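You operate a simulated robot arm through the tools that you are given. There is no shell and no other tool. Be economical: measure what you need, move in short steps, check, and stop when the job is done.

The job below is to be done with a simulated robot arm. You get a single attempt, and the scene is never put back.

Task
Set the fan cabinet's five dials to 2, then switch the fan on.
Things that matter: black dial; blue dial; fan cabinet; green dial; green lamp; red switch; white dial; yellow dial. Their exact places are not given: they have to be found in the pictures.

The check looks at the end state, three seconds after you hand in, the way a careful person would. Anything else that was tipped, shoved, dropped, spilled or broken makes it a failure.

Robot
A 7-joint arm with a two-finger gripper, on a carriage that runs on a rail from [-1.515, -0.86] to [0.033, 0.018] (x, y) and turns from -2.74 to 3.072 rad about z. Base frame: it is fixed where the carriage stands at the start and does not move with it; the origin is on the floor, on the carriage's upright axis, x ahead of it, y to its left, z up. Lengths are in m, angles in rad, forces in N, time in s.
With the tool pointing down near the work surface it reaches from about 0.36 to 0.78 m from the robot's upright axis, wherever it stands. Its first joint turns from -2.897 to 2.897 rad. Places, roughly: black dial [-0.1, -0.5, 0.9]; blue dial [0, -0.5, 0.9]; fan cabinet [0.2, -0.5, 0.8]; green dial [0.2, -0.4, 0.9]; green lamp [-0.8, 3.3, 0]; red switch [0.5, -0.2, 0.7]; white dial [0.5, -0.2, 0.9]; yellow dial [0.3, -0.3, 0.9]. Payload 2.45 kg.
The TCP is the grasp point, 0.023 m short of the fingertips. In the tool frame z runs along the fingers and y along their closing line. The gripper opens to 0.072 m. The gripper's body begins 0.04 m behind the TCP.
Orientation is told as [roll, pitch, yaw] about the base's x, y, z axes, in that order, counted from this pose: with the fingers straight down and closing along the base's y, the tool's x points along the base's -x, its y along +y and its z along -z.

Tools
- The arm moves only by the tool arm_command. Its argument "series" is a list of rows, each an object of numbers (a shift or turn left out is 0, a gripper value left out holds the last): "rx", "ry", "rz": the turn, a rotation vector about the base's x, y, z in rad; "tx", "ty", "tz": the shift along the base's x, y, z in m; "hand": the opening in per cent of the stroke, from 0 (shut) to 100 (fully open). In form: [{"rx": .., "ry": .., "rz": .., "tx": .., "ty": .., "tz": .., "hand": ..}, ...]. A call has 1 to 8 rows; each row is the pose to reach, as a shift and turn from the pose commanded when the call began. Rows are played at 5 a second. More than 0.05 m and 0.15 rad between two rows, or a gripper value outside its range, and nothing of the call is played. Where a pose cannot be reached the arm comes as near as it can. A force on the tool above 40 N (or 10 N above the force at the start of the call, whichever is more), or a blocked arm, ends the call early, and 0.2 s more pass. Each finger travels about 0.072 m/s and halts on what it meets, pressing with about 24 N; the grip force reading is that of the motor and also rises with nothing between the fingers. The clock runs only during rows and for 0.2 s after the last one: add rows that repeat a pose to give the fingers time. It gives the time, the measured TCP pose, the force on the tool (base axes), the opening and the grip force at its end, in the units of the frame above (readings bear some noise), with the torque about the TCP (base axes, N m) and any sound that the robot's microphone picked up, and new pictures: "show" is both (left out), scene, wrist or none.
- Cameras (640 x 400 px; columns grow to the right, rows downward): "scene" is now at [-0.0365, 0.1054, 1.3744]; the picture's right is [-0.93, -0.37, 0.00], its down [-0.20, 0.50, -0.84] and it looks along [0.31, -0.79, -0.54] (base axes); focal length 260 px, centre (320, 200). "wrist" rides on the gripper at [0.077, 0.017, -0.066] in the tool frame; the picture's right is [-0.22, 0.98, 0.00], its down [-0.56, -0.12, -0.82] and it looks along [-0.80, -0.18, 0.57] (tool axes); focal length 234 px, centre (320, 200).
- raise_lower(by): slides the trunk up (or, below 0, down) by that many m; the arm and the scene camera ride with it, the base frame stays. It gives what a move gives, with no picture.
- roll_base(legs): drives the robot by 1 to 6 legs, each [ahead, left, turn to the left] in m, m and rad, along the robot's own axes; the way and the turn of a leg run together, so that a leg with both is an arc; at most 1.5 m and 3.142 rad a leg. The arm and the cameras ride along, it lands a little off, and it stops where it bumps. It keeps to its track: a leg is cut to what the track allows. It gives what a move gives, and a new picture of the scene camera.
- aim_head(pan, tilt): turns the head with the scene camera to pan (to the left, within 2.705 rad either way) and tilt (down, from -0.506 to 1.204), counted from straight ahead of the robot. It gives what a move gives, and a new picture of the scene camera.
- measure_at(camera, pixels): for up to 12 pixels [column, row] of the newest picture of that camera ("zoom" is the newest enlarged one), the place [x, y, z] in the base frame of the surface seen there, good to about 0.002 m, but the place of the scene camera against the robot may be out by one fixed shift of up to 0.025 m in any direction. The clock stands still meanwhile.
- zoom(camera, box): a new picture of the part [left, top, right, bottom] of that camera's present view, enlarged. The clock stands still meanwhile.
- sign_off(): hands the job in; it is judged then, once.

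Keep the steps short. Do not move on a guess: measure, check each grasp and each placing, and mend mistakes. In all there are 80 turns and 260 pictures (those below and enlarged ones count). Leave the gripper open and the arm clear of the work at the hand-in unless told otherwise, and finish with a single line.

The tools are called after "Request:" by a JSON object that holds its "fn" and its "kwargs". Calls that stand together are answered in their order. arm_command: Moves the arm, as the interface text tells. Its arguments: {"type":"object","properties":{"series":{"type":"array","items":{"type":"object","properties":{"rx":{"type":"number"},"ry":{"type":"number"},"rz":{"type":"number"},"tx":{"type":"number"},"ty":{"type":"number"},"tz":{"type":"number"},"hand":{"type":"number"}}}},"show":{"type":"string","enum":["both","scene","wrist","none"]}},"required":["series"]} The other tools are called the same way: raise_lower (by) slides the trunk up or down; roll_base (legs) drives the base; aim_head (pan, tilt) turns the head that bears the scene camera; measure_at (camera, pixels) gives the place of the surface under pixels of a picture; zoom (camera, box) takes an enlarged picture of a part of a camera's view; sign_off () hands the job in.

At the start:

```text
time: 0.0
tool_pos: [0.2431, -0.3196, 1.1535]
tcp_rot: [-0.001, 0.001, -0.001]
wrist_force: [-0.1, 0.1, -0.4]
moment: [0.0, -0.03, 0.02]
gripper_width: 0.0722
gripper_force: 0.1
trunk travel left (down, up): [-0.375, 0.215]
robot x, y, heading: [-0.0005, 0.0067, 0.001]
head pan, tilt: [-1.196, 0.565]
```

scene: 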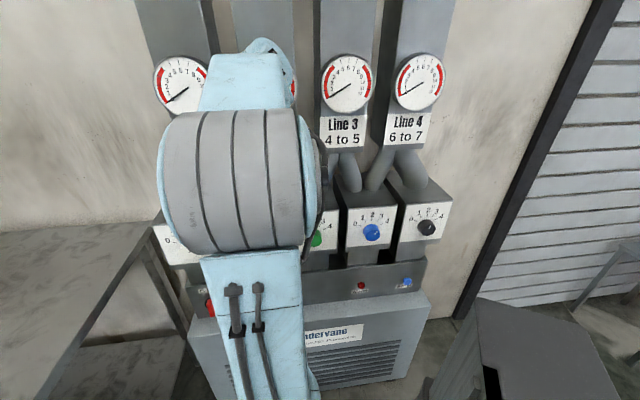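
wrist: 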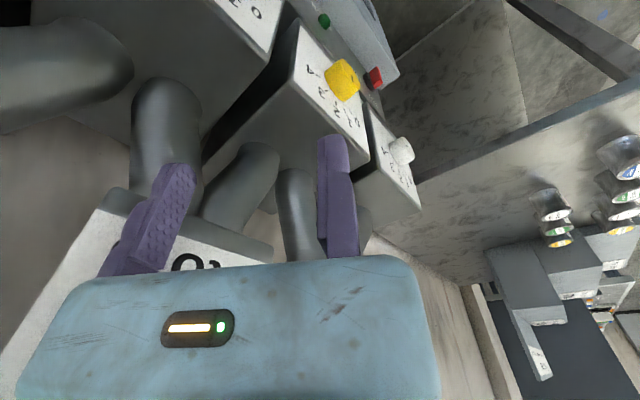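

I see the arm covering part of the cabinet. I'll zoom on the right-hand dials and the console to read them.

Request:
{"fn": "zoom", "kwargs": {"camera": "scene", "box": [300, 170, 460, 300]}}

Request:
{"fn": "zoom", "kwargs": {"camera": "wrist", "box": [200, 0, 440, 220]}}

Request:
{"fn": "measure_at", "kwargs": {"camera": "scene", "pixels": [[371, 232], [427, 227], [362, 248], [416, 242], [350, 215], [405, 210], [361, 286], [407, 282], [340, 330], [210, 307], [345, 245], [400, 236]]}}

```text
3.08 times, centred on (380, 235) of scene
```

zoom: 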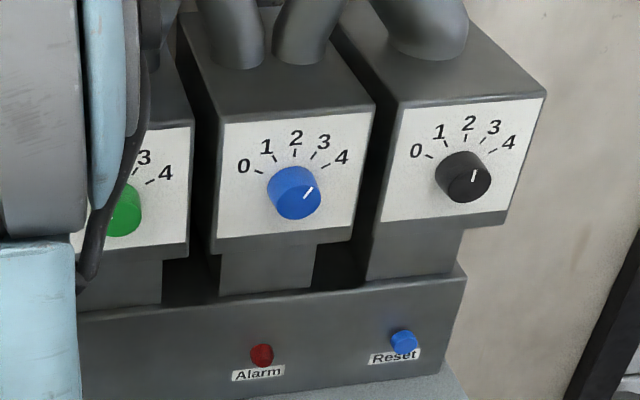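

```text
1.82 times, centred on (320, 110) of wrist
```

zoom: 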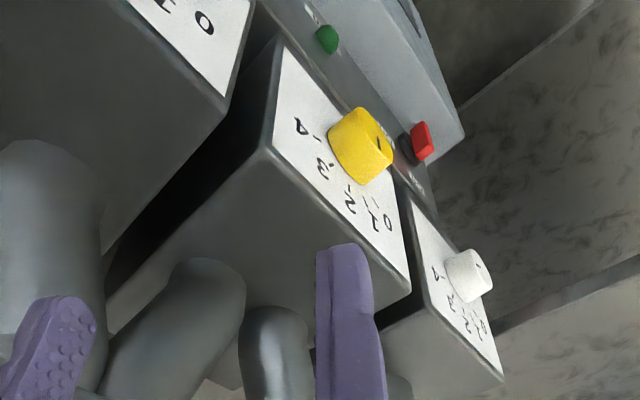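

```text
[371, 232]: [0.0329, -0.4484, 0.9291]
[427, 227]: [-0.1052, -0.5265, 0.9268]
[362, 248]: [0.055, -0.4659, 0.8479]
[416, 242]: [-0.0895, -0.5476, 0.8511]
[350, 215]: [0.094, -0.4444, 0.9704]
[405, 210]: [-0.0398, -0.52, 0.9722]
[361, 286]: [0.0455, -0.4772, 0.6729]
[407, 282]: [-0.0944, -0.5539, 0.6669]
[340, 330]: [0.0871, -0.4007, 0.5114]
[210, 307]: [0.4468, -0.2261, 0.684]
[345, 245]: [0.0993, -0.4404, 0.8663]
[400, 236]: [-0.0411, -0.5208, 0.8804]
```

The face is vertical, turned 30° about z (outward normal about [-0.5, 0.87, 0]). I'll turn the carriage left so the arm clears the view, then look back with the head.

Request:
{"fn": "roll_base", "kwargs": {"legs": [[0, 0, 1.2]]}}

Request:
{"fn": "aim_head", "kwargs": {"pan": -2.2, "tilt": 0.6}}

```text
time: 3.4
tool_pos: [0.3867, 0.1117, 1.1534]
tcp_rot: [0.0, -0.001, 1.202]
wrist_force: [0.0, 0.5, 0.4]
moment: [0.0, 0.0, -0.02]
gripper_width: 0.0721
gripper_force: 0.0
trunk travel left (down, up): [-0.375, 0.215]
robot x, y, heading: [0.0003, 0.0054, 1.203]
head pan, tilt: [-1.196, 0.565]
```

scene: 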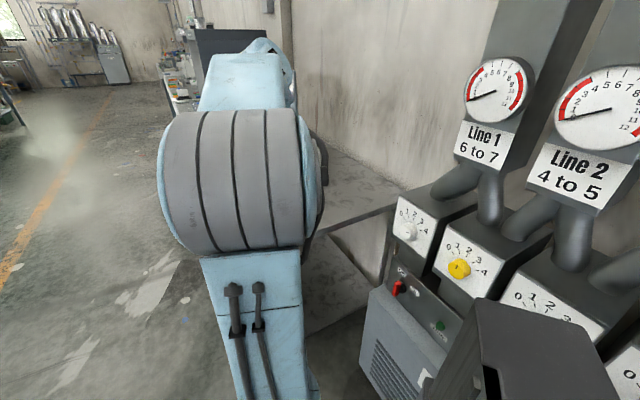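

```text
time: 4.7
tool_pos: [0.3868, 0.1122, 1.1534]
tcp_rot: [-0.002, -0.001, 1.203]
wrist_force: [0.4, -0.5, 0.4]
moment: [-0.01, 0.0, 0.02]
gripper_width: 0.0718
gripper_force: 0.0
trunk travel left (down, up): [-0.375, 0.215]
robot x, y, heading: [-0.0017, 0.0019, 1.203]
head pan, tilt: [-2.201, 0.6]
```

scene: 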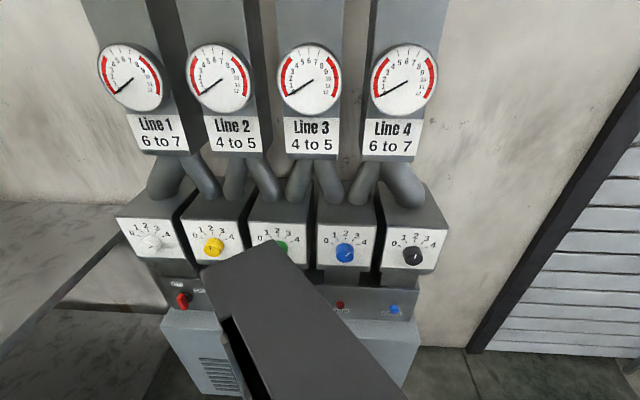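

Now all five dials are in view. I'll zoom in to read each one.

Request:
{"fn": "zoom", "kwargs": {"camera": "scene", "box": [110, 180, 270, 320]}}

Request:
{"fn": "zoom", "kwargs": {"camera": "scene", "box": [240, 200, 460, 330]}}

Request:
{"fn": "zoom", "kwargs": {"camera": "scene", "box": [90, 30, 450, 180]}}

Request:
{"fn": "measure_at", "kwargs": {"camera": "scene", "pixels": [[152, 243], [213, 246], [281, 247], [345, 251], [411, 256], [135, 247], [195, 253], [362, 262], [184, 299], [129, 83], [403, 80], [233, 256]]}}

```text
2.86 times, centred on (190, 250) of scene
```

zoom: 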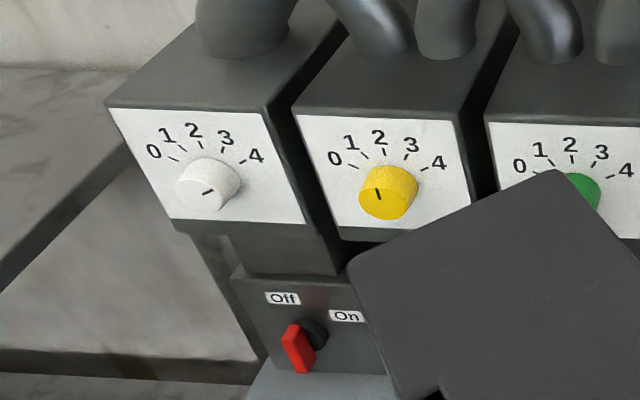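

```text
2.91 times, centred on (350, 265) of scene
```

zoom: 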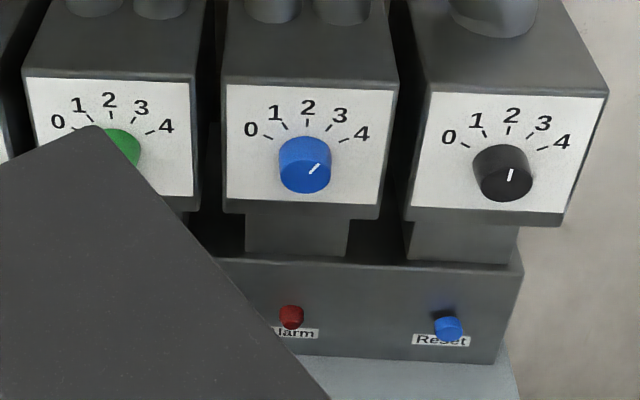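

```text
1.78 times, centred on (270, 105) of scene
```

zoom: 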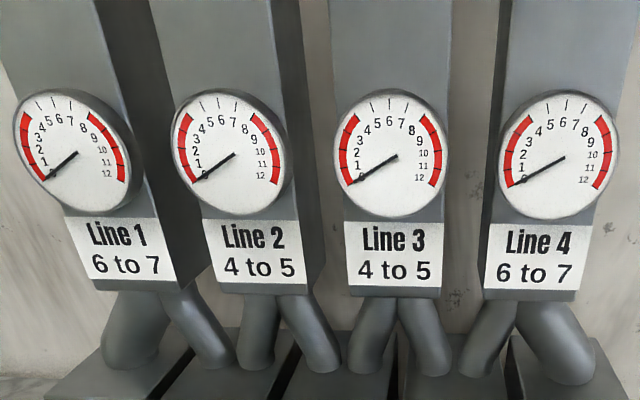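

```text
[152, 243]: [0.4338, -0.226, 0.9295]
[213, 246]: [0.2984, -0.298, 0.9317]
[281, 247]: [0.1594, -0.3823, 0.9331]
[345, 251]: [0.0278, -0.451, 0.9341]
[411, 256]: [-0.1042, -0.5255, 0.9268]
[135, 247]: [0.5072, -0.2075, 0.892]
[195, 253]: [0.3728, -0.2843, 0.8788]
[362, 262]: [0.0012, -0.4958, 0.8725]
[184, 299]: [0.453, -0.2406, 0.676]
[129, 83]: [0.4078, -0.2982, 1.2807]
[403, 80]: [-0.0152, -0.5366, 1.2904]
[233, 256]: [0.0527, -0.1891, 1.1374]
```

The pointers look to be near: white 4, yellow 1, blue 3–4, black about 2. My plan is to stand to one side along the rail, about 0.4 m, so a horizontal tool can reach each dial face-on, then repeat that pose for every dial. First I slide the base by −0.14 along the rail and check the table at the left.

Request:
{"fn": "measure_at", "kwargs": {"camera": "scene", "pixels": [[60, 230], [20, 330], [80, 285], [280, 260], [200, 340], [260, 380]]}}

Request:
{"fn": "roll_base", "kwargs": {"legs": [[-0.108, 0.089, 0]]}}

```text
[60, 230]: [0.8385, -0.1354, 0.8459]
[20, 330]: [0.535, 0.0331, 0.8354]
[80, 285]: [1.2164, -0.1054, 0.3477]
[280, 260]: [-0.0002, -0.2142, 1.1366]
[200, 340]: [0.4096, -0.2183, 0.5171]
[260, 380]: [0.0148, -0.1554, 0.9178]
```

```text
time: 6.0
tool_pos: [0.2632, 0.0422, 1.1539]
tcp_rot: [0.0, 0.001, 1.203]
wrist_force: [0.1, -0.3, -0.1]
moment: [0.01, 0.0, 0.04]
gripper_width: 0.0722
gripper_force: 0.0
trunk travel left (down, up): [-0.375, 0.215]
robot x, y, heading: [-0.1226, -0.0685, 1.203]
head pan, tilt: [-2.201, 0.6]
```

scene: 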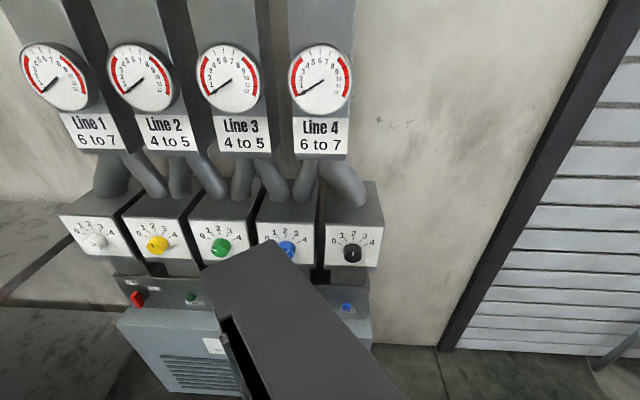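

The base is at along −0.14. There's a table to the left, top at z 0.84, beyond the white dial, so I keep above it. Next I swing the tool toward horizontal, the first 1.2 rad of 1.57.

Request:
{"fn": "arm_command", "kwargs": {"series": [{"rx": -0.13, "ry": -0.075, "tx": 0.005, "ty": -0.01, "tz": -0.01}, {"rx": -0.26, "ry": -0.15, "tx": 0.01, "ty": -0.02, "tz": -0.02}, {"rx": -0.39, "ry": -0.225, "tx": 0.015, "ty": -0.03, "tz": -0.04}, {"rx": -0.52, "ry": -0.3, "tx": 0.02, "ty": -0.04, "tz": -0.06}, {"rx": -0.65, "ry": -0.375, "tx": 0.03, "ty": -0.05, "tz": -0.08}, {"rx": -0.78, "ry": -0.45, "tx": 0.04, "ty": -0.06, "tz": -0.1}, {"rx": -0.91, "ry": -0.525, "tx": 0.05, "ty": -0.06, "tz": -0.12}, {"rx": -1.04, "ry": -0.6, "tx": 0.06, "ty": -0.06, "tz": -0.14}]}}

```text
time: 7.8
tool_pos: [0.323, -0.019, 1.0129]
tcp_rot: [-1.112, 0.624, 0.809]
wrist_force: [-0.6, -0.5, -0.2]
moment: [0.0, -0.01, 0.0]
gripper_width: 0.072
gripper_force: 0.2
trunk travel left (down, up): [-0.375, 0.215]
robot x, y, heading: [-0.1244, -0.0698, 1.205]
head pan, tilt: [-2.201, 0.6]
```

scene: 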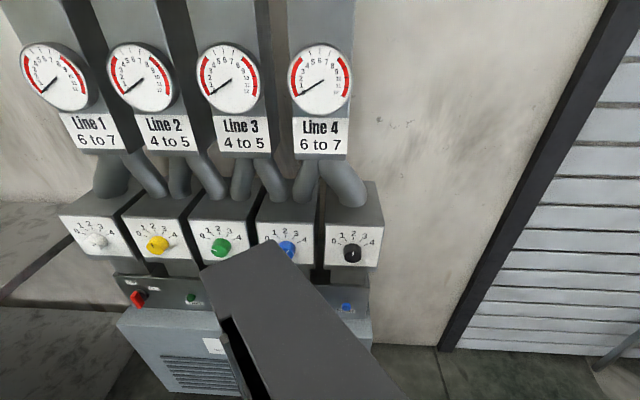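
wrist: 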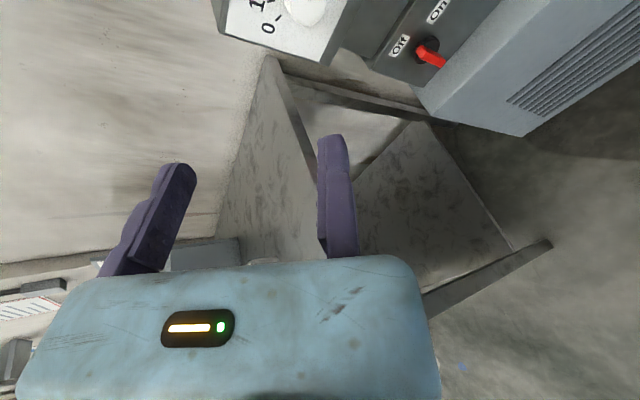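

The tool followed well. I'll finish the turn to horizontal and stop about 0.1 m in front of the white dial.

Request:
{"fn": "arm_command", "kwargs": {"series": [{"rx": -0.08, "ry": -0.0465, "tx": 0.015, "ty": -0.03, "tz": -0.02}, {"rx": -0.16, "ry": -0.093, "tx": 0.03, "ty": -0.06, "tz": -0.04}, {"rx": -0.24, "ry": -0.139, "tx": 0.045, "ty": -0.09, "tz": -0.06}, {"rx": -0.321, "ry": -0.1855, "tx": 0.061, "ty": -0.12, "tz": -0.083}, {"rx": -0.321, "ry": -0.1855, "tx": 0.061, "ty": -0.12, "tz": -0.083}], "show": "wrist"}}

```text
time: 9.0
tool_pos: [0.3839, -0.1375, 0.9299]
tcp_rot: [-1.572, 0.679, 0.52]
wrist_force: [-0.5, 0.1, -0.1]
moment: [-0.01, 0.02, 0.01]
gripper_width: 0.0719
gripper_force: 0.1
trunk travel left (down, up): [-0.375, 0.215]
robot x, y, heading: [-0.1228, -0.07, 1.2]
head pan, tilt: [-2.201, 0.6]
```

wrist: 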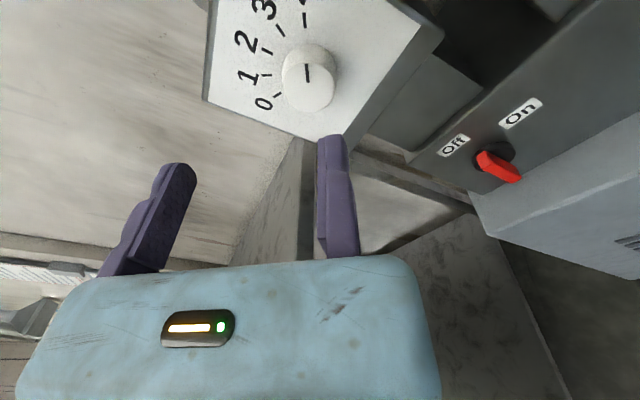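

The white dial is clear at (308,78), with its pointer near 4. I'll zoom and measure the dial, the fingertips and the switch in the wrist view.

Request:
{"fn": "zoom", "kwargs": {"camera": "wrist", "box": [200, 0, 420, 138]}}

Request:
{"fn": "zoom", "kwargs": {"camera": "wrist", "box": [420, 80, 560, 210]}}

Request:
{"fn": "measure_at", "kwargs": {"camera": "wrist", "pixels": [[308, 80], [330, 140], [180, 170], [308, 62], [308, 100], [290, 80], [325, 80], [230, 80], [370, 100], [512, 175], [485, 160], [520, 130]]}}

```text
2.90 times, centred on (310, 69) of wrist
```

zoom: 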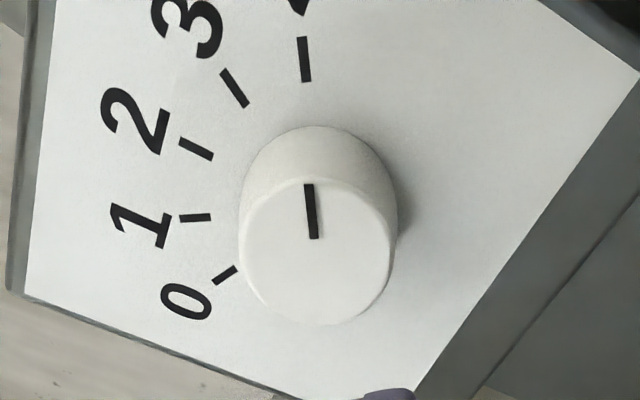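

```text
3.08 times, centred on (490, 145) of wrist
```

zoom: 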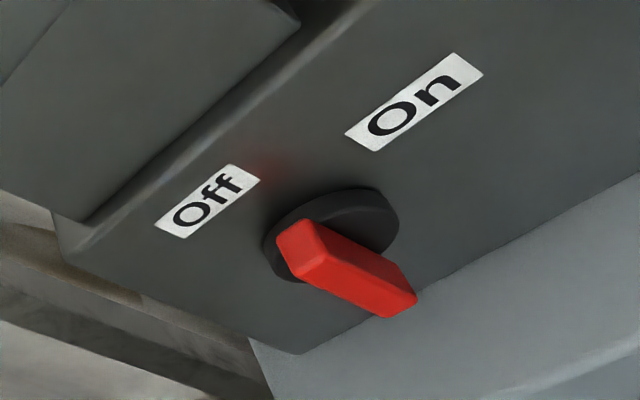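

```text
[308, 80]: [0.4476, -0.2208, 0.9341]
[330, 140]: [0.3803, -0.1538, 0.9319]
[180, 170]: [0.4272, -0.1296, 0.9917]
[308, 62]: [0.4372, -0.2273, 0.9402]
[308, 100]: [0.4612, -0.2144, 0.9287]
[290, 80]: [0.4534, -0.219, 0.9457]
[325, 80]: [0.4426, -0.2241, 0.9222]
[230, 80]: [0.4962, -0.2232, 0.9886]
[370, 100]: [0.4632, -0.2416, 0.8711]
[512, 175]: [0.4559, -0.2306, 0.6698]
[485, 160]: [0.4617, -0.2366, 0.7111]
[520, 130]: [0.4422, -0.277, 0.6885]
```

The wrist measurement of the fingertips sits about 3 cm off what the reported TCP predicts. I need to understand that before moving in, so I'll zoom on the fingers and look at the gripper with the scene camera.

Request:
{"fn": "measure_at", "kwargs": {"camera": "wrist", "pixels": [[322, 142], [345, 142], [320, 250], [350, 250], [172, 168], [192, 172], [112, 265], [155, 260], [60, 300], [420, 290], [230, 290]]}}

Request:
{"fn": "aim_head", "kwargs": {"pan": -1.5, "tilt": 0.6}}

```text
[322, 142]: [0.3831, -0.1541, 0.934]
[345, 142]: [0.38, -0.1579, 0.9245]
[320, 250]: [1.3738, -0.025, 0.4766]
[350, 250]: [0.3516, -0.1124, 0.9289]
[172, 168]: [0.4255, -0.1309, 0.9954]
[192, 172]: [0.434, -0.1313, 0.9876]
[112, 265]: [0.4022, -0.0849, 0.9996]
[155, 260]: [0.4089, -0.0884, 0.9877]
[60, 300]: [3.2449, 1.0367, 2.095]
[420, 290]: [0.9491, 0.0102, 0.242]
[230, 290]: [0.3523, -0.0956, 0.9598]
```

```text
time: 10.1
tool_pos: [0.383, -0.1358, 0.9305]
tcp_rot: [-1.571, 0.68, 0.524]
wrist_force: [-0.1, -0.3, -0.3]
moment: [-0.02, -0.04, -0.02]
gripper_width: 0.0719
gripper_force: 0.2
trunk travel left (down, up): [-0.375, 0.215]
robot x, y, heading: [-0.1231, -0.0736, 1.203]
head pan, tilt: [-1.499, 0.6]
```

scene: 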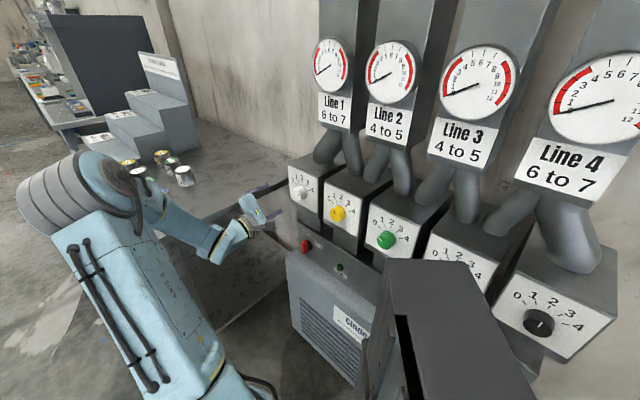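

Request:
{"fn": "zoom", "kwargs": {"camera": "scene", "box": [200, 150, 360, 280]}}

```text
3.08 times, centred on (280, 215) of scene
```

zoom: 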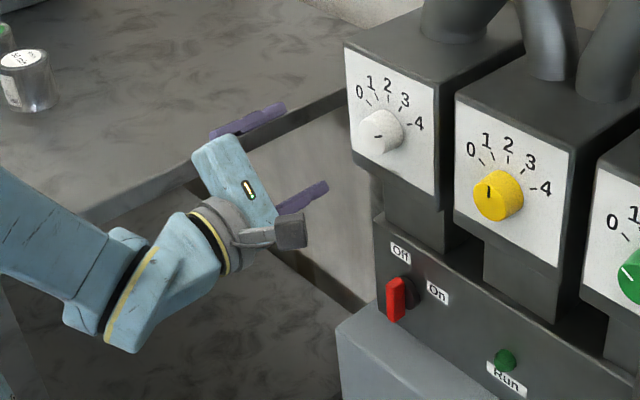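

Request:
{"fn": "measure_at", "kwargs": {"camera": "zoom", "pixels": [[280, 107], [322, 186], [220, 132], [290, 206], [376, 138], [357, 150], [405, 155], [480, 200], [490, 195], [415, 160], [240, 185], [292, 232]]}}

```text
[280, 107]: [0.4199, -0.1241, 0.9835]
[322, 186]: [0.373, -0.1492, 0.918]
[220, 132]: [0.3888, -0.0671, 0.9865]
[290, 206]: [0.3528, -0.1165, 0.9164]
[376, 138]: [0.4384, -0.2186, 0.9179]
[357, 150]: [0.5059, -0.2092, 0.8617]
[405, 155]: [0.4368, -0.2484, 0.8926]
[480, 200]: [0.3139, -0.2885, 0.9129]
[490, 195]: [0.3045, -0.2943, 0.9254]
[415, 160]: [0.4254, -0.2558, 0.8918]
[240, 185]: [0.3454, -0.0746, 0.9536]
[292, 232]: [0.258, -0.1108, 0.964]
```

Both cameras agree that the fingers sit about 3 cm above the dial, more than the reported TCP implies. I'll turn the tool 0.6 rad about its own axis, which I need for the grip anyway, and see whether the finger midpoint moves.

Request:
{"fn": "arm_command", "kwargs": {"series": [{"rx": 0.07, "ry": -0.121}, {"rx": 0.14, "ry": -0.242}, {"rx": 0.21, "ry": -0.364}, {"rx": 0.3, "ry": -0.52}, {"rx": 0.3, "ry": -0.52}]}}

Request:
{"fn": "zoom", "kwargs": {"camera": "scene", "box": [200, 150, 360, 280]}}

```text
refused: row 4 steps farther than a row can; nothing moved
```

```text
3.08 times, centred on (280, 215) of scene
```

zoom: 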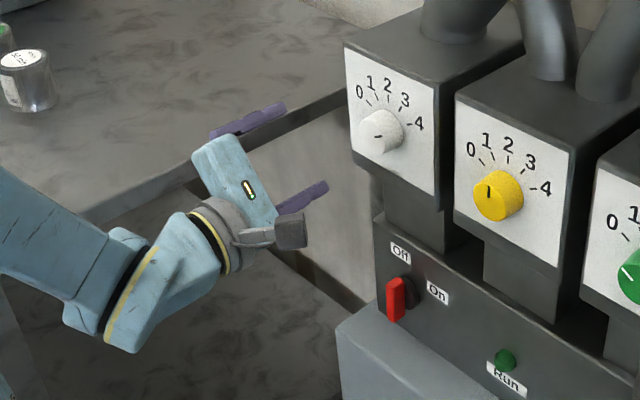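

Row 4 stepped too far, so I'll repeat the turn with even steps.

Request:
{"fn": "arm_command", "kwargs": {"series": [{"rx": 0.07, "ry": -0.121}, {"rx": 0.14, "ry": -0.242}, {"rx": 0.21, "ry": -0.364}, {"rx": 0.28, "ry": -0.485}, {"rx": 0.3, "ry": -0.52}, {"rx": 0.3, "ry": -0.52}]}}

Request:
{"fn": "zoom", "kwargs": {"camera": "scene", "box": [200, 150, 360, 280]}}

```text
time: 11.5
tool_pos: [0.3846, -0.1378, 0.9305]
tcp_rot: [-1.571, 0.077, 0.525]
wrist_force: [0.4, -0.1, -0.5]
moment: [-0.01, -0.01, -0.02]
gripper_width: 0.0718
gripper_force: 0.1
trunk travel left (down, up): [-0.375, 0.215]
robot x, y, heading: [-0.123, -0.0688, 1.2]
head pan, tilt: [-1.499, 0.6]
```

scene: 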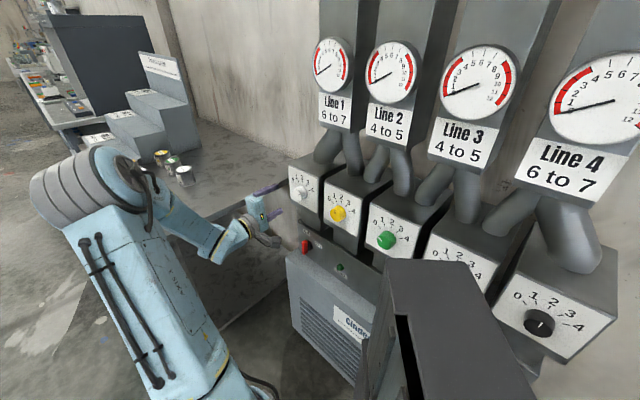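
wrist: 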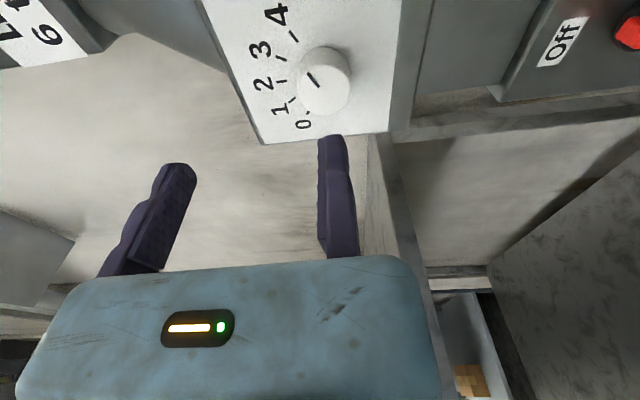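

```text
3.08 times, centred on (280, 215) of scene
```

zoom: 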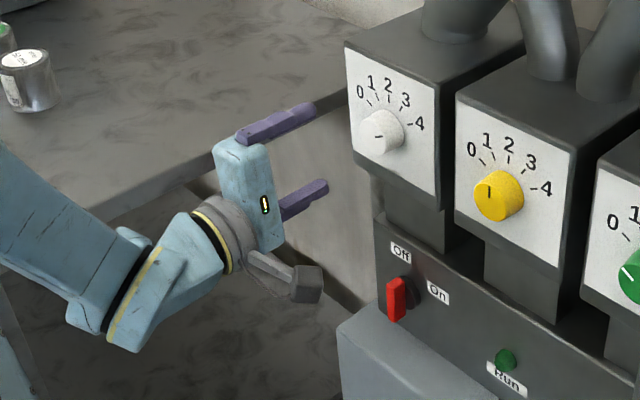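

Request:
{"fn": "measure_at", "kwargs": {"camera": "zoom", "pixels": [[310, 107], [324, 185], [245, 137], [285, 212], [242, 150], [268, 245], [376, 138]]}}

Request:
{"fn": "measure_at", "kwargs": {"camera": "wrist", "pixels": [[330, 140], [180, 170], [322, 142], [345, 142], [172, 168], [192, 172], [325, 80], [310, 80], [340, 80], [325, 66], [325, 98]]}}

Request:
{"fn": "zoom", "kwargs": {"camera": "wrist", "box": [200, 0, 440, 150]}}

```text
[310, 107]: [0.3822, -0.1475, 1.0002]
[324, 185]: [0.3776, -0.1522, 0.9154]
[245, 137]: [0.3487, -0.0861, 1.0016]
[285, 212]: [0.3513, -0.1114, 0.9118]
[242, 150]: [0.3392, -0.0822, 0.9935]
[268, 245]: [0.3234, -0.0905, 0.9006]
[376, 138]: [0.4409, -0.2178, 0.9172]
```

```text
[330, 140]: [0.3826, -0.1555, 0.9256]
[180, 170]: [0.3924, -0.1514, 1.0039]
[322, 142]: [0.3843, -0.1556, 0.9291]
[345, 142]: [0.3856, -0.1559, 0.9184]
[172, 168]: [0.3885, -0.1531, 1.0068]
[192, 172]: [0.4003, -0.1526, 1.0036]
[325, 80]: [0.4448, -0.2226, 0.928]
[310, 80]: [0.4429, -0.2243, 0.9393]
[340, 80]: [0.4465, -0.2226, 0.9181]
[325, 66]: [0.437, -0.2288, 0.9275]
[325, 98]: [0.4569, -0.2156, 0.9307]
```

```text
2.67 times, centred on (320, 75) of wrist
```

zoom: 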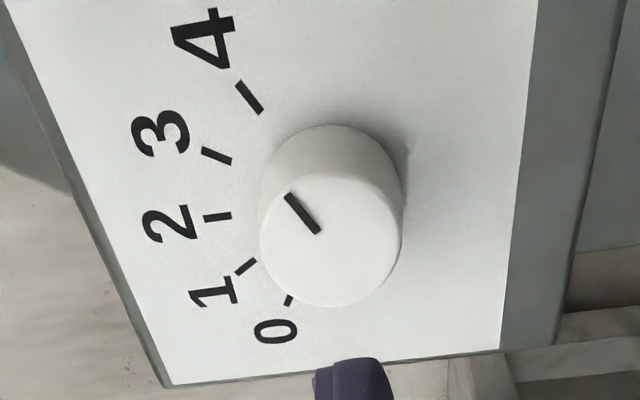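

Turning shows that the finger midpoint orbits the reported TCP at about 0.034 m, toward tool −y. I'll close the hand here in free air to see where the fingers actually meet.

Request:
{"fn": "arm_command", "kwargs": {"series": [{"hand": 50}, {"hand": 50}, {"hand": 50}, {"hand": 50}], "show": "wrist"}}

Request:
{"fn": "measure_at", "kwargs": {"camera": "wrist", "pixels": [[330, 142], [180, 170], [240, 160], [300, 142], [220, 165], [260, 160], [280, 150], [200, 160]]}}

```text
time: 12.5
tool_pos: [0.384, -0.1385, 0.9301]
tcp_rot: [-1.572, 0.078, 0.524]
wrist_force: [0.8, 0.0, 0.7]
moment: [0.0, 0.0, -0.02]
gripper_width: 0.036
gripper_force: 0.0
trunk travel left (down, up): [-0.375, 0.215]
robot x, y, heading: [-0.1205, -0.0735, 1.199]
head pan, tilt: [-1.499, 0.6]
```

wrist: 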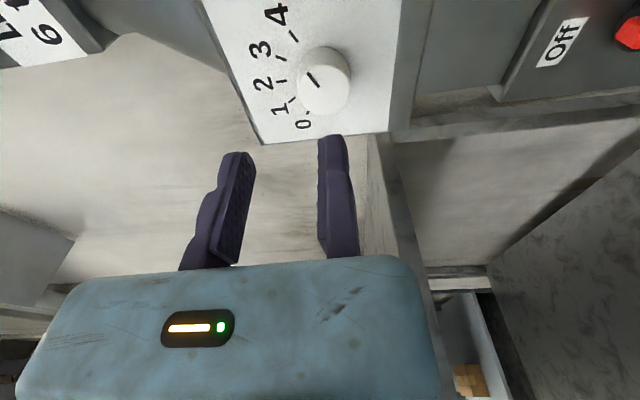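

```text
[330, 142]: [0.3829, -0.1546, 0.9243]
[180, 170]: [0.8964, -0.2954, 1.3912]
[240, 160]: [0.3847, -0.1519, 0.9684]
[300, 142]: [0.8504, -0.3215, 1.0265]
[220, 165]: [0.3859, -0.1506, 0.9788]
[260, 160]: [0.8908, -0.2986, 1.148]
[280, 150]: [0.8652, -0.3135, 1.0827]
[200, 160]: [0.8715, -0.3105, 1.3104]
```

Only one finger moves: the +y finger is fixed with its inner face at the TCP, and the other closes toward it. So the TCP must sit at the knob's rim on the +y side. I'll measure the white dial's ticks and pointer to get the exact angles.

Request:
{"fn": "zoom", "kwargs": {"camera": "wrist", "box": [200, 0, 440, 150]}}

Request:
{"fn": "measure_at", "kwargs": {"camera": "zoom", "pixels": [[250, 98], [216, 156], [217, 217], [246, 266], [290, 299], [316, 230], [290, 198], [262, 235], [401, 240], [332, 176], [330, 305]]}}

```text
2.67 times, centred on (320, 75) of wrist
```

zoom: 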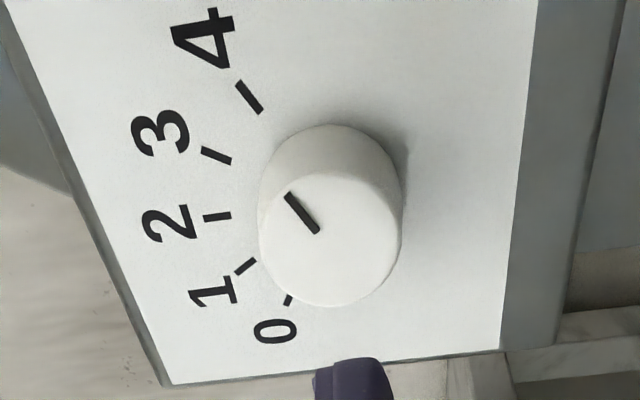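

```text
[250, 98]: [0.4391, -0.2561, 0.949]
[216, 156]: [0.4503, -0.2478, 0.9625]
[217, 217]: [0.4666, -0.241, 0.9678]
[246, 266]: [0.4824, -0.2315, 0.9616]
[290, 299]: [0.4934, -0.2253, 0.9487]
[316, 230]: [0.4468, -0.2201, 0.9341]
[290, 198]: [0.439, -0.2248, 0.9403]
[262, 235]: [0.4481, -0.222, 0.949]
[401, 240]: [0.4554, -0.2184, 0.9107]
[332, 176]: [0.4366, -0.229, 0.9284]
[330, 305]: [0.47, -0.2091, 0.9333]
```

The ticks are 30° apart, with 2 straight up. The white pointer is at about 60°, so 4. The knob is about 38 mm wide, with its axis at [0.453, −0.218, 0.931]. I'll put the fixed finger just below the knob, first stopping short.

Request:
{"fn": "arm_command", "kwargs": {"series": [{"tx": 0.008, "ty": 0.0045, "tz": -0.01, "hand": 100}, {"tx": 0.0158, "ty": 0.009, "tz": -0.021}, {"tx": 0.0308, "ty": -0.017, "tz": -0.021}, {"tx": 0.0458, "ty": -0.043, "tz": -0.021}, {"tx": 0.0458, "ty": -0.043, "tz": -0.021}], "show": "both"}}

Request:
{"fn": "zoom", "kwargs": {"camera": "scene", "box": [220, 150, 340, 250]}}

```text
time: 13.7
tool_pos: [0.4293, -0.1817, 0.9103]
tcp_rot: [-1.57, 0.078, 0.523]
wrist_force: [0.7, 0.1, 1.2]
moment: [0.01, 0.0, -0.02]
gripper_width: 0.0721
gripper_force: 0.1
trunk travel left (down, up): [-0.375, 0.215]
robot x, y, heading: [-0.1245, -0.0675, 1.2]
head pan, tilt: [-1.499, 0.6]
```

scene: 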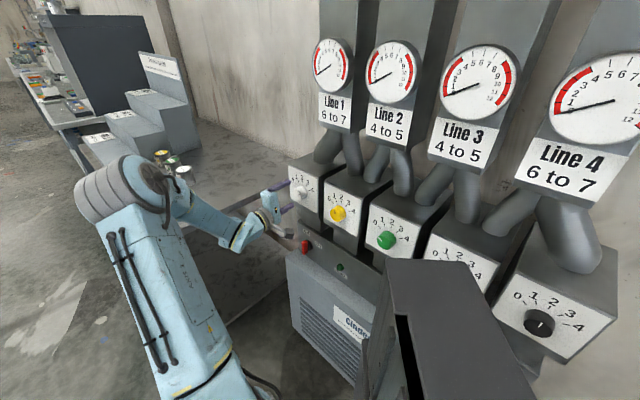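
wrist: 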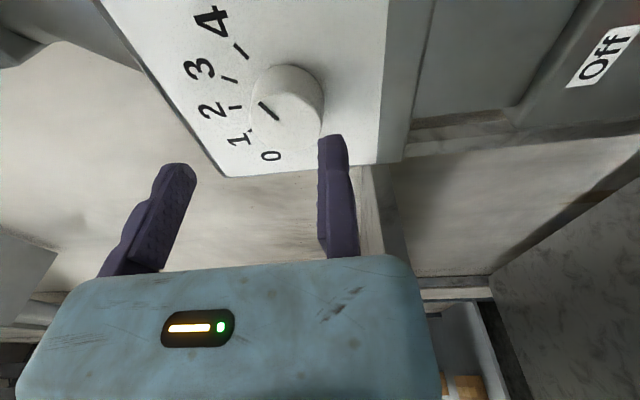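

```text
4.00 times, centred on (280, 200) of scene
```

zoom: 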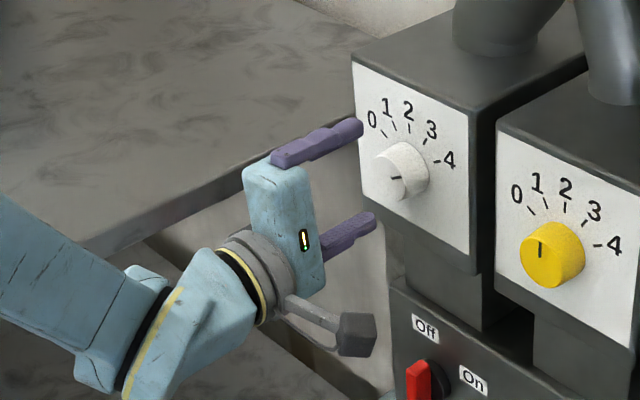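

It's lined up: the knob lies above the fixed finger. I'll go in 38 mm and close on it.

Request:
{"fn": "arm_command", "kwargs": {"series": [{"tx": 0.0095, "ty": -0.0165}, {"tx": 0.019, "ty": -0.033}, {"tx": 0.019, "ty": -0.033, "tz": 0.001}, {"tx": 0.019, "ty": -0.033, "tz": 0.002, "hand": 0}, {"tx": 0.019, "ty": -0.033, "tz": 0.002, "hand": 0}, {"tx": 0.019, "ty": -0.033, "tz": 0.002, "hand": 0}, {"tx": 0.019, "ty": -0.033, "tz": 0.002, "hand": 0}, {"tx": 0.019, "ty": -0.033, "tz": 0.002, "hand": 0}]}}

Request:
{"fn": "zoom", "kwargs": {"camera": "wrist", "box": [160, 0, 400, 180]}}

```text
time: 14.2
tool_pos: [0.4422, -0.1998, 0.9095]
tcp_rot: [-1.569, 0.078, 0.528]
wrist_force: [-1.2, 1.5, -0.7]
moment: [0.0, -0.03, 0.03]
gripper_width: 0.072
gripper_force: 0.1
trunk travel left (down, up): [-0.375, 0.215]
robot x, y, heading: [-0.1203, -0.0706, 1.207]
head pan, tilt: [-1.499, 0.6]
stopped in row 2: the force on the tool passed its limit at 58 N (the readings are from after the stop); the commanded pose is now the measured one
```

scene: 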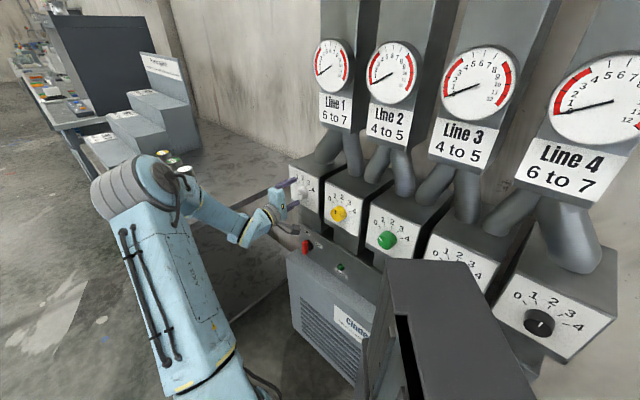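
wrist: 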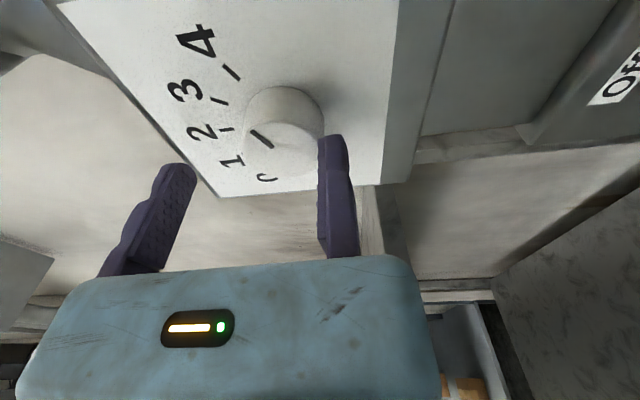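

```text
2.22 times, centred on (280, 90) of wrist
```

zoom: 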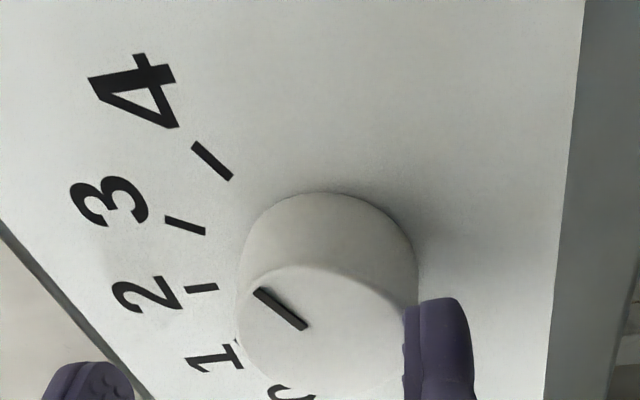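

Contact at perp 0.394: the fixed fingertip met the knob's lower rim. I'll back off slightly, go 7 mm lower, and re-enter.

Request:
{"fn": "arm_command", "kwargs": {"series": [{"tx": -0.004, "ty": 0.007}, {"tx": -0.004, "ty": 0.007, "tz": -0.007}, {"tx": 0.0, "ty": 0.0, "tz": -0.007}, {"tx": 0.003, "ty": -0.0055, "tz": -0.007}, {"tx": 0.006, "ty": -0.0105, "tz": -0.007}, {"tx": 0.006, "ty": -0.0105, "tz": -0.007}], "show": "wrist"}}

Request:
{"fn": "zoom", "kwargs": {"camera": "wrist", "box": [160, 0, 400, 180]}}

```text
time: 15.6
tool_pos: [0.4494, -0.2138, 0.901]
tcp_rot: [-1.566, 0.08, 0.526]
wrist_force: [0.0, 0.2, 0.3]
moment: [-0.01, -0.02, -0.02]
gripper_width: 0.0721
gripper_force: 0.1
trunk travel left (down, up): [-0.375, 0.215]
robot x, y, heading: [-0.1238, -0.0707, 1.206]
head pan, tilt: [-1.499, 0.6]
```

wrist: 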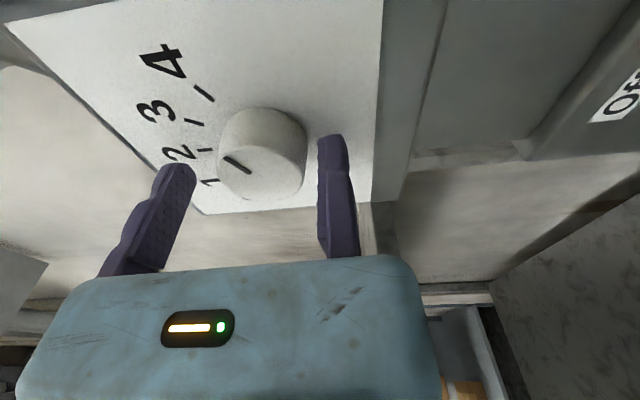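

```text
2.22 times, centred on (280, 90) of wrist
```

zoom: 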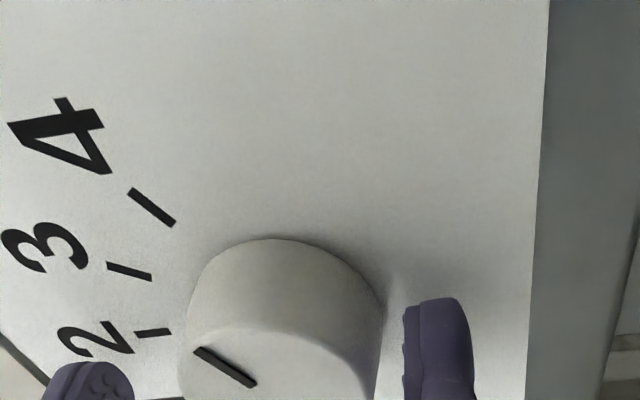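

The finger is in under the knob, no force, with a gap of about 4 mm. I'll raise 3 mm and close.

Request:
{"fn": "arm_command", "kwargs": {"series": [{"tz": 0.0015}, {"tz": 0.003, "hand": 20}, {"tz": 0.003, "hand": 20}, {"tz": 0.003, "hand": 20}, {"tz": 0.003, "hand": 20}], "show": "wrist"}}

Request:
{"fn": "zoom", "kwargs": {"camera": "wrist", "box": [160, 0, 400, 180]}}

```text
time: 16.8
tool_pos: [0.449, -0.2132, 0.9048]
tcp_rot: [-1.57, 0.076, 0.526]
wrist_force: [9.9, -2.7, 23.5]
moment: [-0.33, 0.09, 0.14]
gripper_width: 0.0452
gripper_force: 23.2
trunk travel left (down, up): [-0.375, 0.215]
robot x, y, heading: [-0.1234, -0.0698, 1.202]
head pan, tilt: [-1.499, 0.6]
```

wrist: 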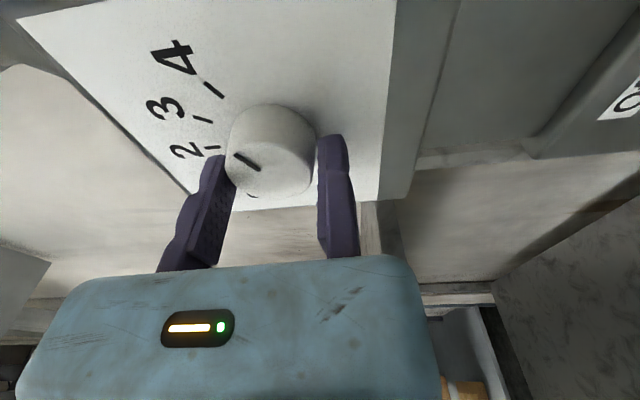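

```text
2.22 times, centred on (280, 90) of wrist
```

zoom: 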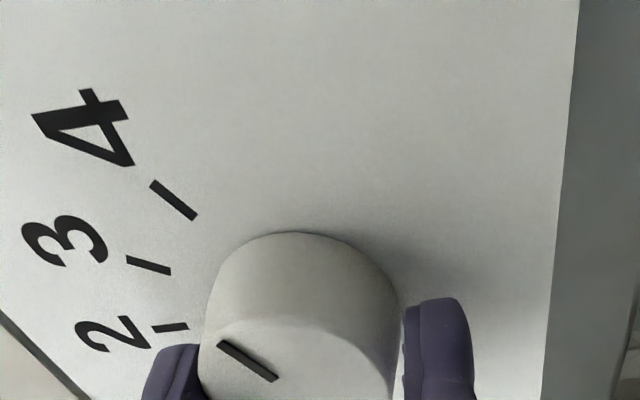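

The moving finger is pressing on top with 23 N while the fixed one still has a gap (width 45 mm). I'll raise in small steps until the fixed finger touches and the force balances.

Request:
{"fn": "arm_command", "kwargs": {"series": [{"tz": 0.0015}, {"tz": 0.003}, {"tz": 0.0045}, {"tz": 0.0045, "hand": 0}, {"tz": 0.0045, "hand": 0}], "show": "none"}}

```text
time: 18.0
tool_pos: [0.4478, -0.2116, 0.908]
tcp_rot: [-1.568, 0.077, 0.525]
wrist_force: [1.0, 3.0, 15.4]
moment: [-0.25, -0.13, 0.0]
gripper_width: 0.0418
gripper_force: 45.0
trunk travel left (down, up): [-0.375, 0.215]
robot x, y, heading: [-0.1266, -0.0699, 1.204]
head pan, tilt: [-1.499, 0.6]
```

Request:
{"fn": "arm_command", "kwargs": {"series": [{"tz": 0.001}, {"tz": 0.002}, {"tz": 0.003}, {"tz": 0.003}], "show": "wrist"}}

```text
time: 19.0
tool_pos: [0.4478, -0.2137, 0.9089]
tcp_rot: [-1.564, 0.083, 0.527]
wrist_force: [-11.7, 7.4, -15.7]
moment: [-0.05, -0.13, -0.54]
gripper_width: 0.0415
gripper_force: 45.0
trunk travel left (down, up): [-0.375, 0.215]
robot x, y, heading: [-0.1245, -0.0687, 1.208]
head pan, tilt: [-1.499, 0.6]
```

wrist: 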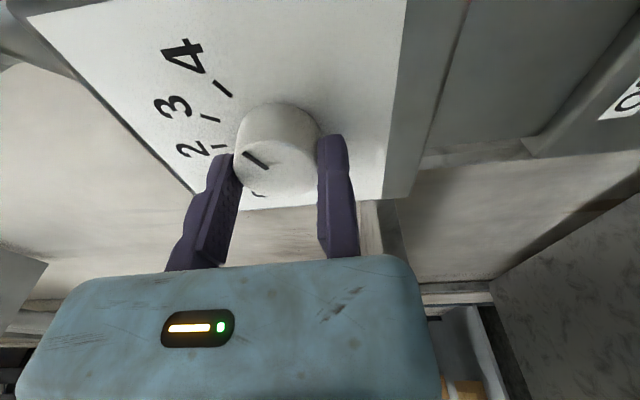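

Gripped now: width 41.5 mm, so the axis is at z about 0.929. I'll turn counter-clockwise about the knob axis, 30° first, easing the 1.5 mm of over-lift.

Request:
{"fn": "arm_command", "kwargs": {"series": [{"tx": -0.0023, "ty": -0.0013, "tz": -0.0011, "rx": -0.0655, "ry": 0.1134}, {"tx": -0.0046, "ty": -0.0027, "tz": -0.0004, "rx": -0.131, "ry": 0.2268}, {"tx": -0.0068, "ty": -0.0039, "tz": 0.0007, "rx": -0.1965, "ry": 0.3402}, {"tx": -0.0088, "ty": -0.0051, "tz": 0.0021, "rx": -0.262, "ry": 0.4536}], "show": "wrist"}}

Request:
{"fn": "zoom", "kwargs": {"camera": "wrist", "box": [160, 0, 400, 180]}}

```text
time: 20.0
tool_pos: [0.4387, -0.2164, 0.914]
tcp_rot: [-1.564, 0.606, 0.526]
wrist_force: [-23.7, 13.3, -22.9]
moment: [0.71, 0.43, 0.29]
gripper_width: 0.0416
gripper_force: 45.1
trunk travel left (down, up): [-0.375, 0.215]
robot x, y, heading: [-0.1259, -0.0727, 1.205]
head pan, tilt: [-1.499, 0.6]
```

wrist: 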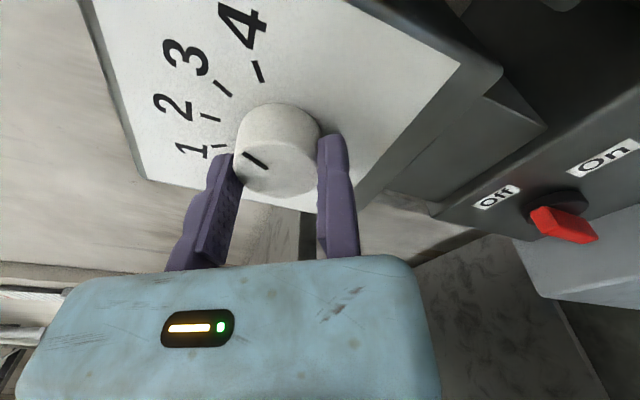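

```text
2.22 times, centred on (280, 90) of wrist
```

zoom: 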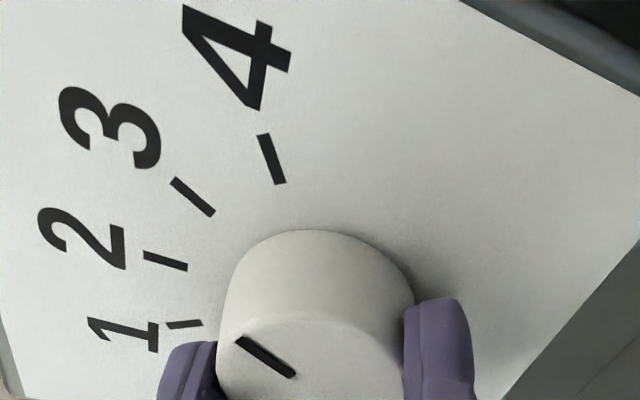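

The knob follows: the pointer now lines up with tick 3. The tool is pressed about 27 N along +y, so I ease 1.5 mm that way while turning the remaining 30°.

Request:
{"fn": "arm_command", "kwargs": {"series": [{"tx": -0.0027, "ty": -0.0016, "tz": 0.0005, "rx": -0.0655, "ry": 0.1134}, {"tx": -0.0044, "ty": -0.0026, "tz": 0.0026, "rx": -0.131, "ry": 0.2268}, {"tx": -0.006, "ty": -0.0035, "tz": 0.005, "rx": -0.1965, "ry": 0.3402}, {"tx": -0.0073, "ty": -0.0042, "tz": 0.0075, "rx": -0.262, "ry": 0.4536}], "show": "wrist"}}

Request:
{"fn": "zoom", "kwargs": {"camera": "wrist", "box": [160, 0, 400, 180]}}

```text
time: 21.0
tool_pos: [0.4334, -0.2204, 0.9227]
tcp_rot: [-1.561, 1.13, 0.533]
wrist_force: [-13.6, 19.7, -16.0]
moment: [0.89, 0.83, 0.74]
gripper_width: 0.0418
gripper_force: 45.0
trunk travel left (down, up): [-0.375, 0.215]
robot x, y, heading: [-0.1247, -0.0684, 1.201]
head pan, tilt: [-1.499, 0.6]
```

wrist: 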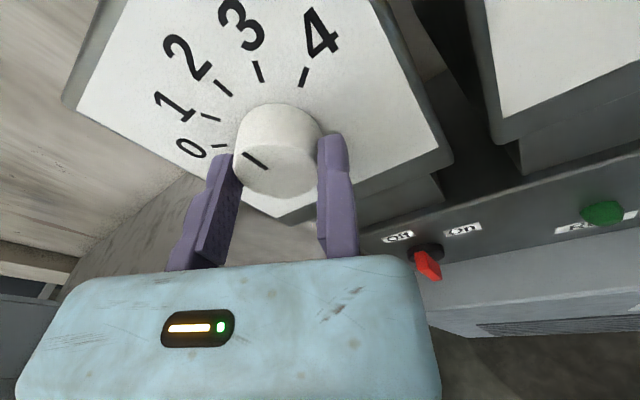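

```text
2.22 times, centred on (280, 90) of wrist
```

zoom: 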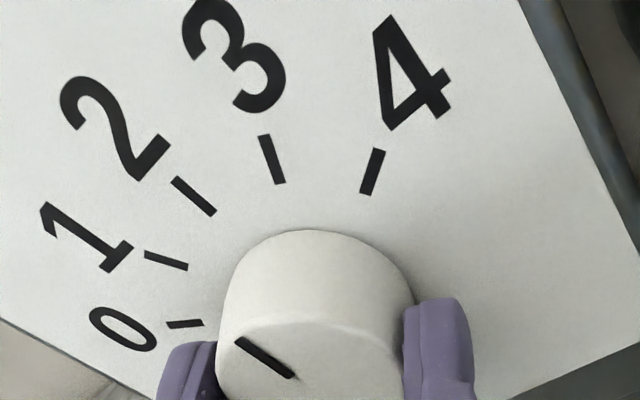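

The pointer matches tick 2 and the hand has turned 60°. I'll open, ease off the fixed finger and back straight out to verify.

Request:
{"fn": "arm_command", "kwargs": {"series": [{"hand": 100}, {"tx": -0.0024, "ty": -0.0014, "tz": -0.0013, "hand": 100}, {"tx": -0.0024, "ty": -0.0014, "tz": -0.0013, "hand": 100}, {"tx": -0.0174, "ty": 0.0246, "tz": -0.0013}, {"tx": -0.0374, "ty": 0.0592, "tz": -0.0013}, {"tx": -0.0524, "ty": 0.0852, "tz": -0.0013}, {"tx": -0.0524, "ty": 0.0852, "tz": -0.0013}], "show": "wrist"}}

Request:
{"fn": "zoom", "kwargs": {"camera": "wrist", "box": [160, 0, 400, 150]}}

```text
time: 22.6
tool_pos: [0.38, -0.1384, 0.9213]
tcp_rot: [-1.563, 1.126, 0.527]
wrist_force: [-0.3, -0.1, 0.6]
moment: [0.01, 0.01, -0.02]
gripper_width: 0.0722
gripper_force: 0.1
trunk travel left (down, up): [-0.375, 0.215]
robot x, y, heading: [-0.122, -0.0695, 1.205]
head pan, tilt: [-1.499, 0.6]
```

wrist: 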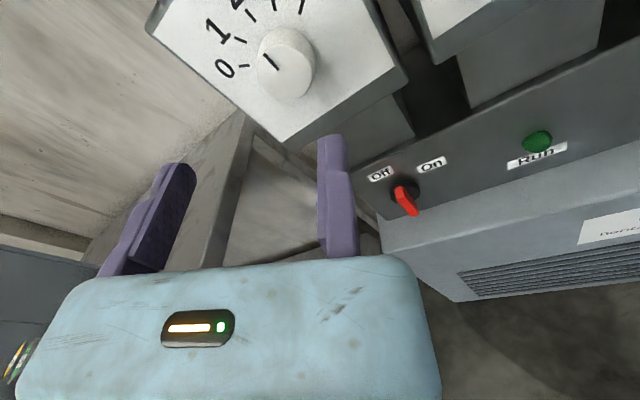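

```text
2.67 times, centred on (280, 75) of wrist
```

zoom: 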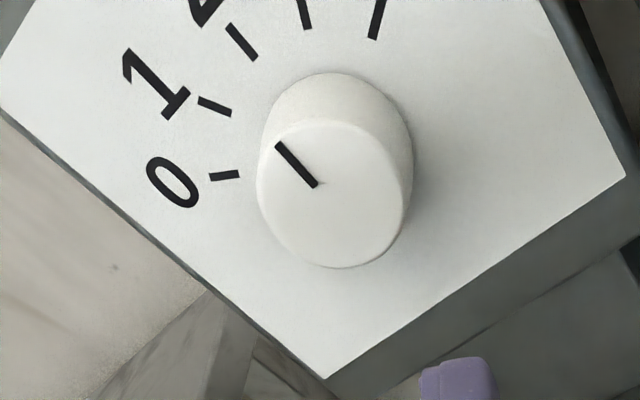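

Request:
{"fn": "measure_at", "kwargs": {"camera": "zoom", "pixels": [[279, 146], [314, 185], [230, 26], [254, 58], [305, 14], [376, 22], [215, 106], [226, 176], [259, 190], [408, 185], [330, 270]]}}

```text
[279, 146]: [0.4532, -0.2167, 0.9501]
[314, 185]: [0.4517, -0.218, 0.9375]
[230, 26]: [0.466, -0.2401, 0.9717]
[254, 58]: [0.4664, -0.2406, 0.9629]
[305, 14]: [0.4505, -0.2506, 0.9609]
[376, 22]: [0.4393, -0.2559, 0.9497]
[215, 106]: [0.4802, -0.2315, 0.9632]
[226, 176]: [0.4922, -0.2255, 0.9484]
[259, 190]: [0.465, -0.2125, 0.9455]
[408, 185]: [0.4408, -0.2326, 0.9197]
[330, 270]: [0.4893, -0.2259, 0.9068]
```

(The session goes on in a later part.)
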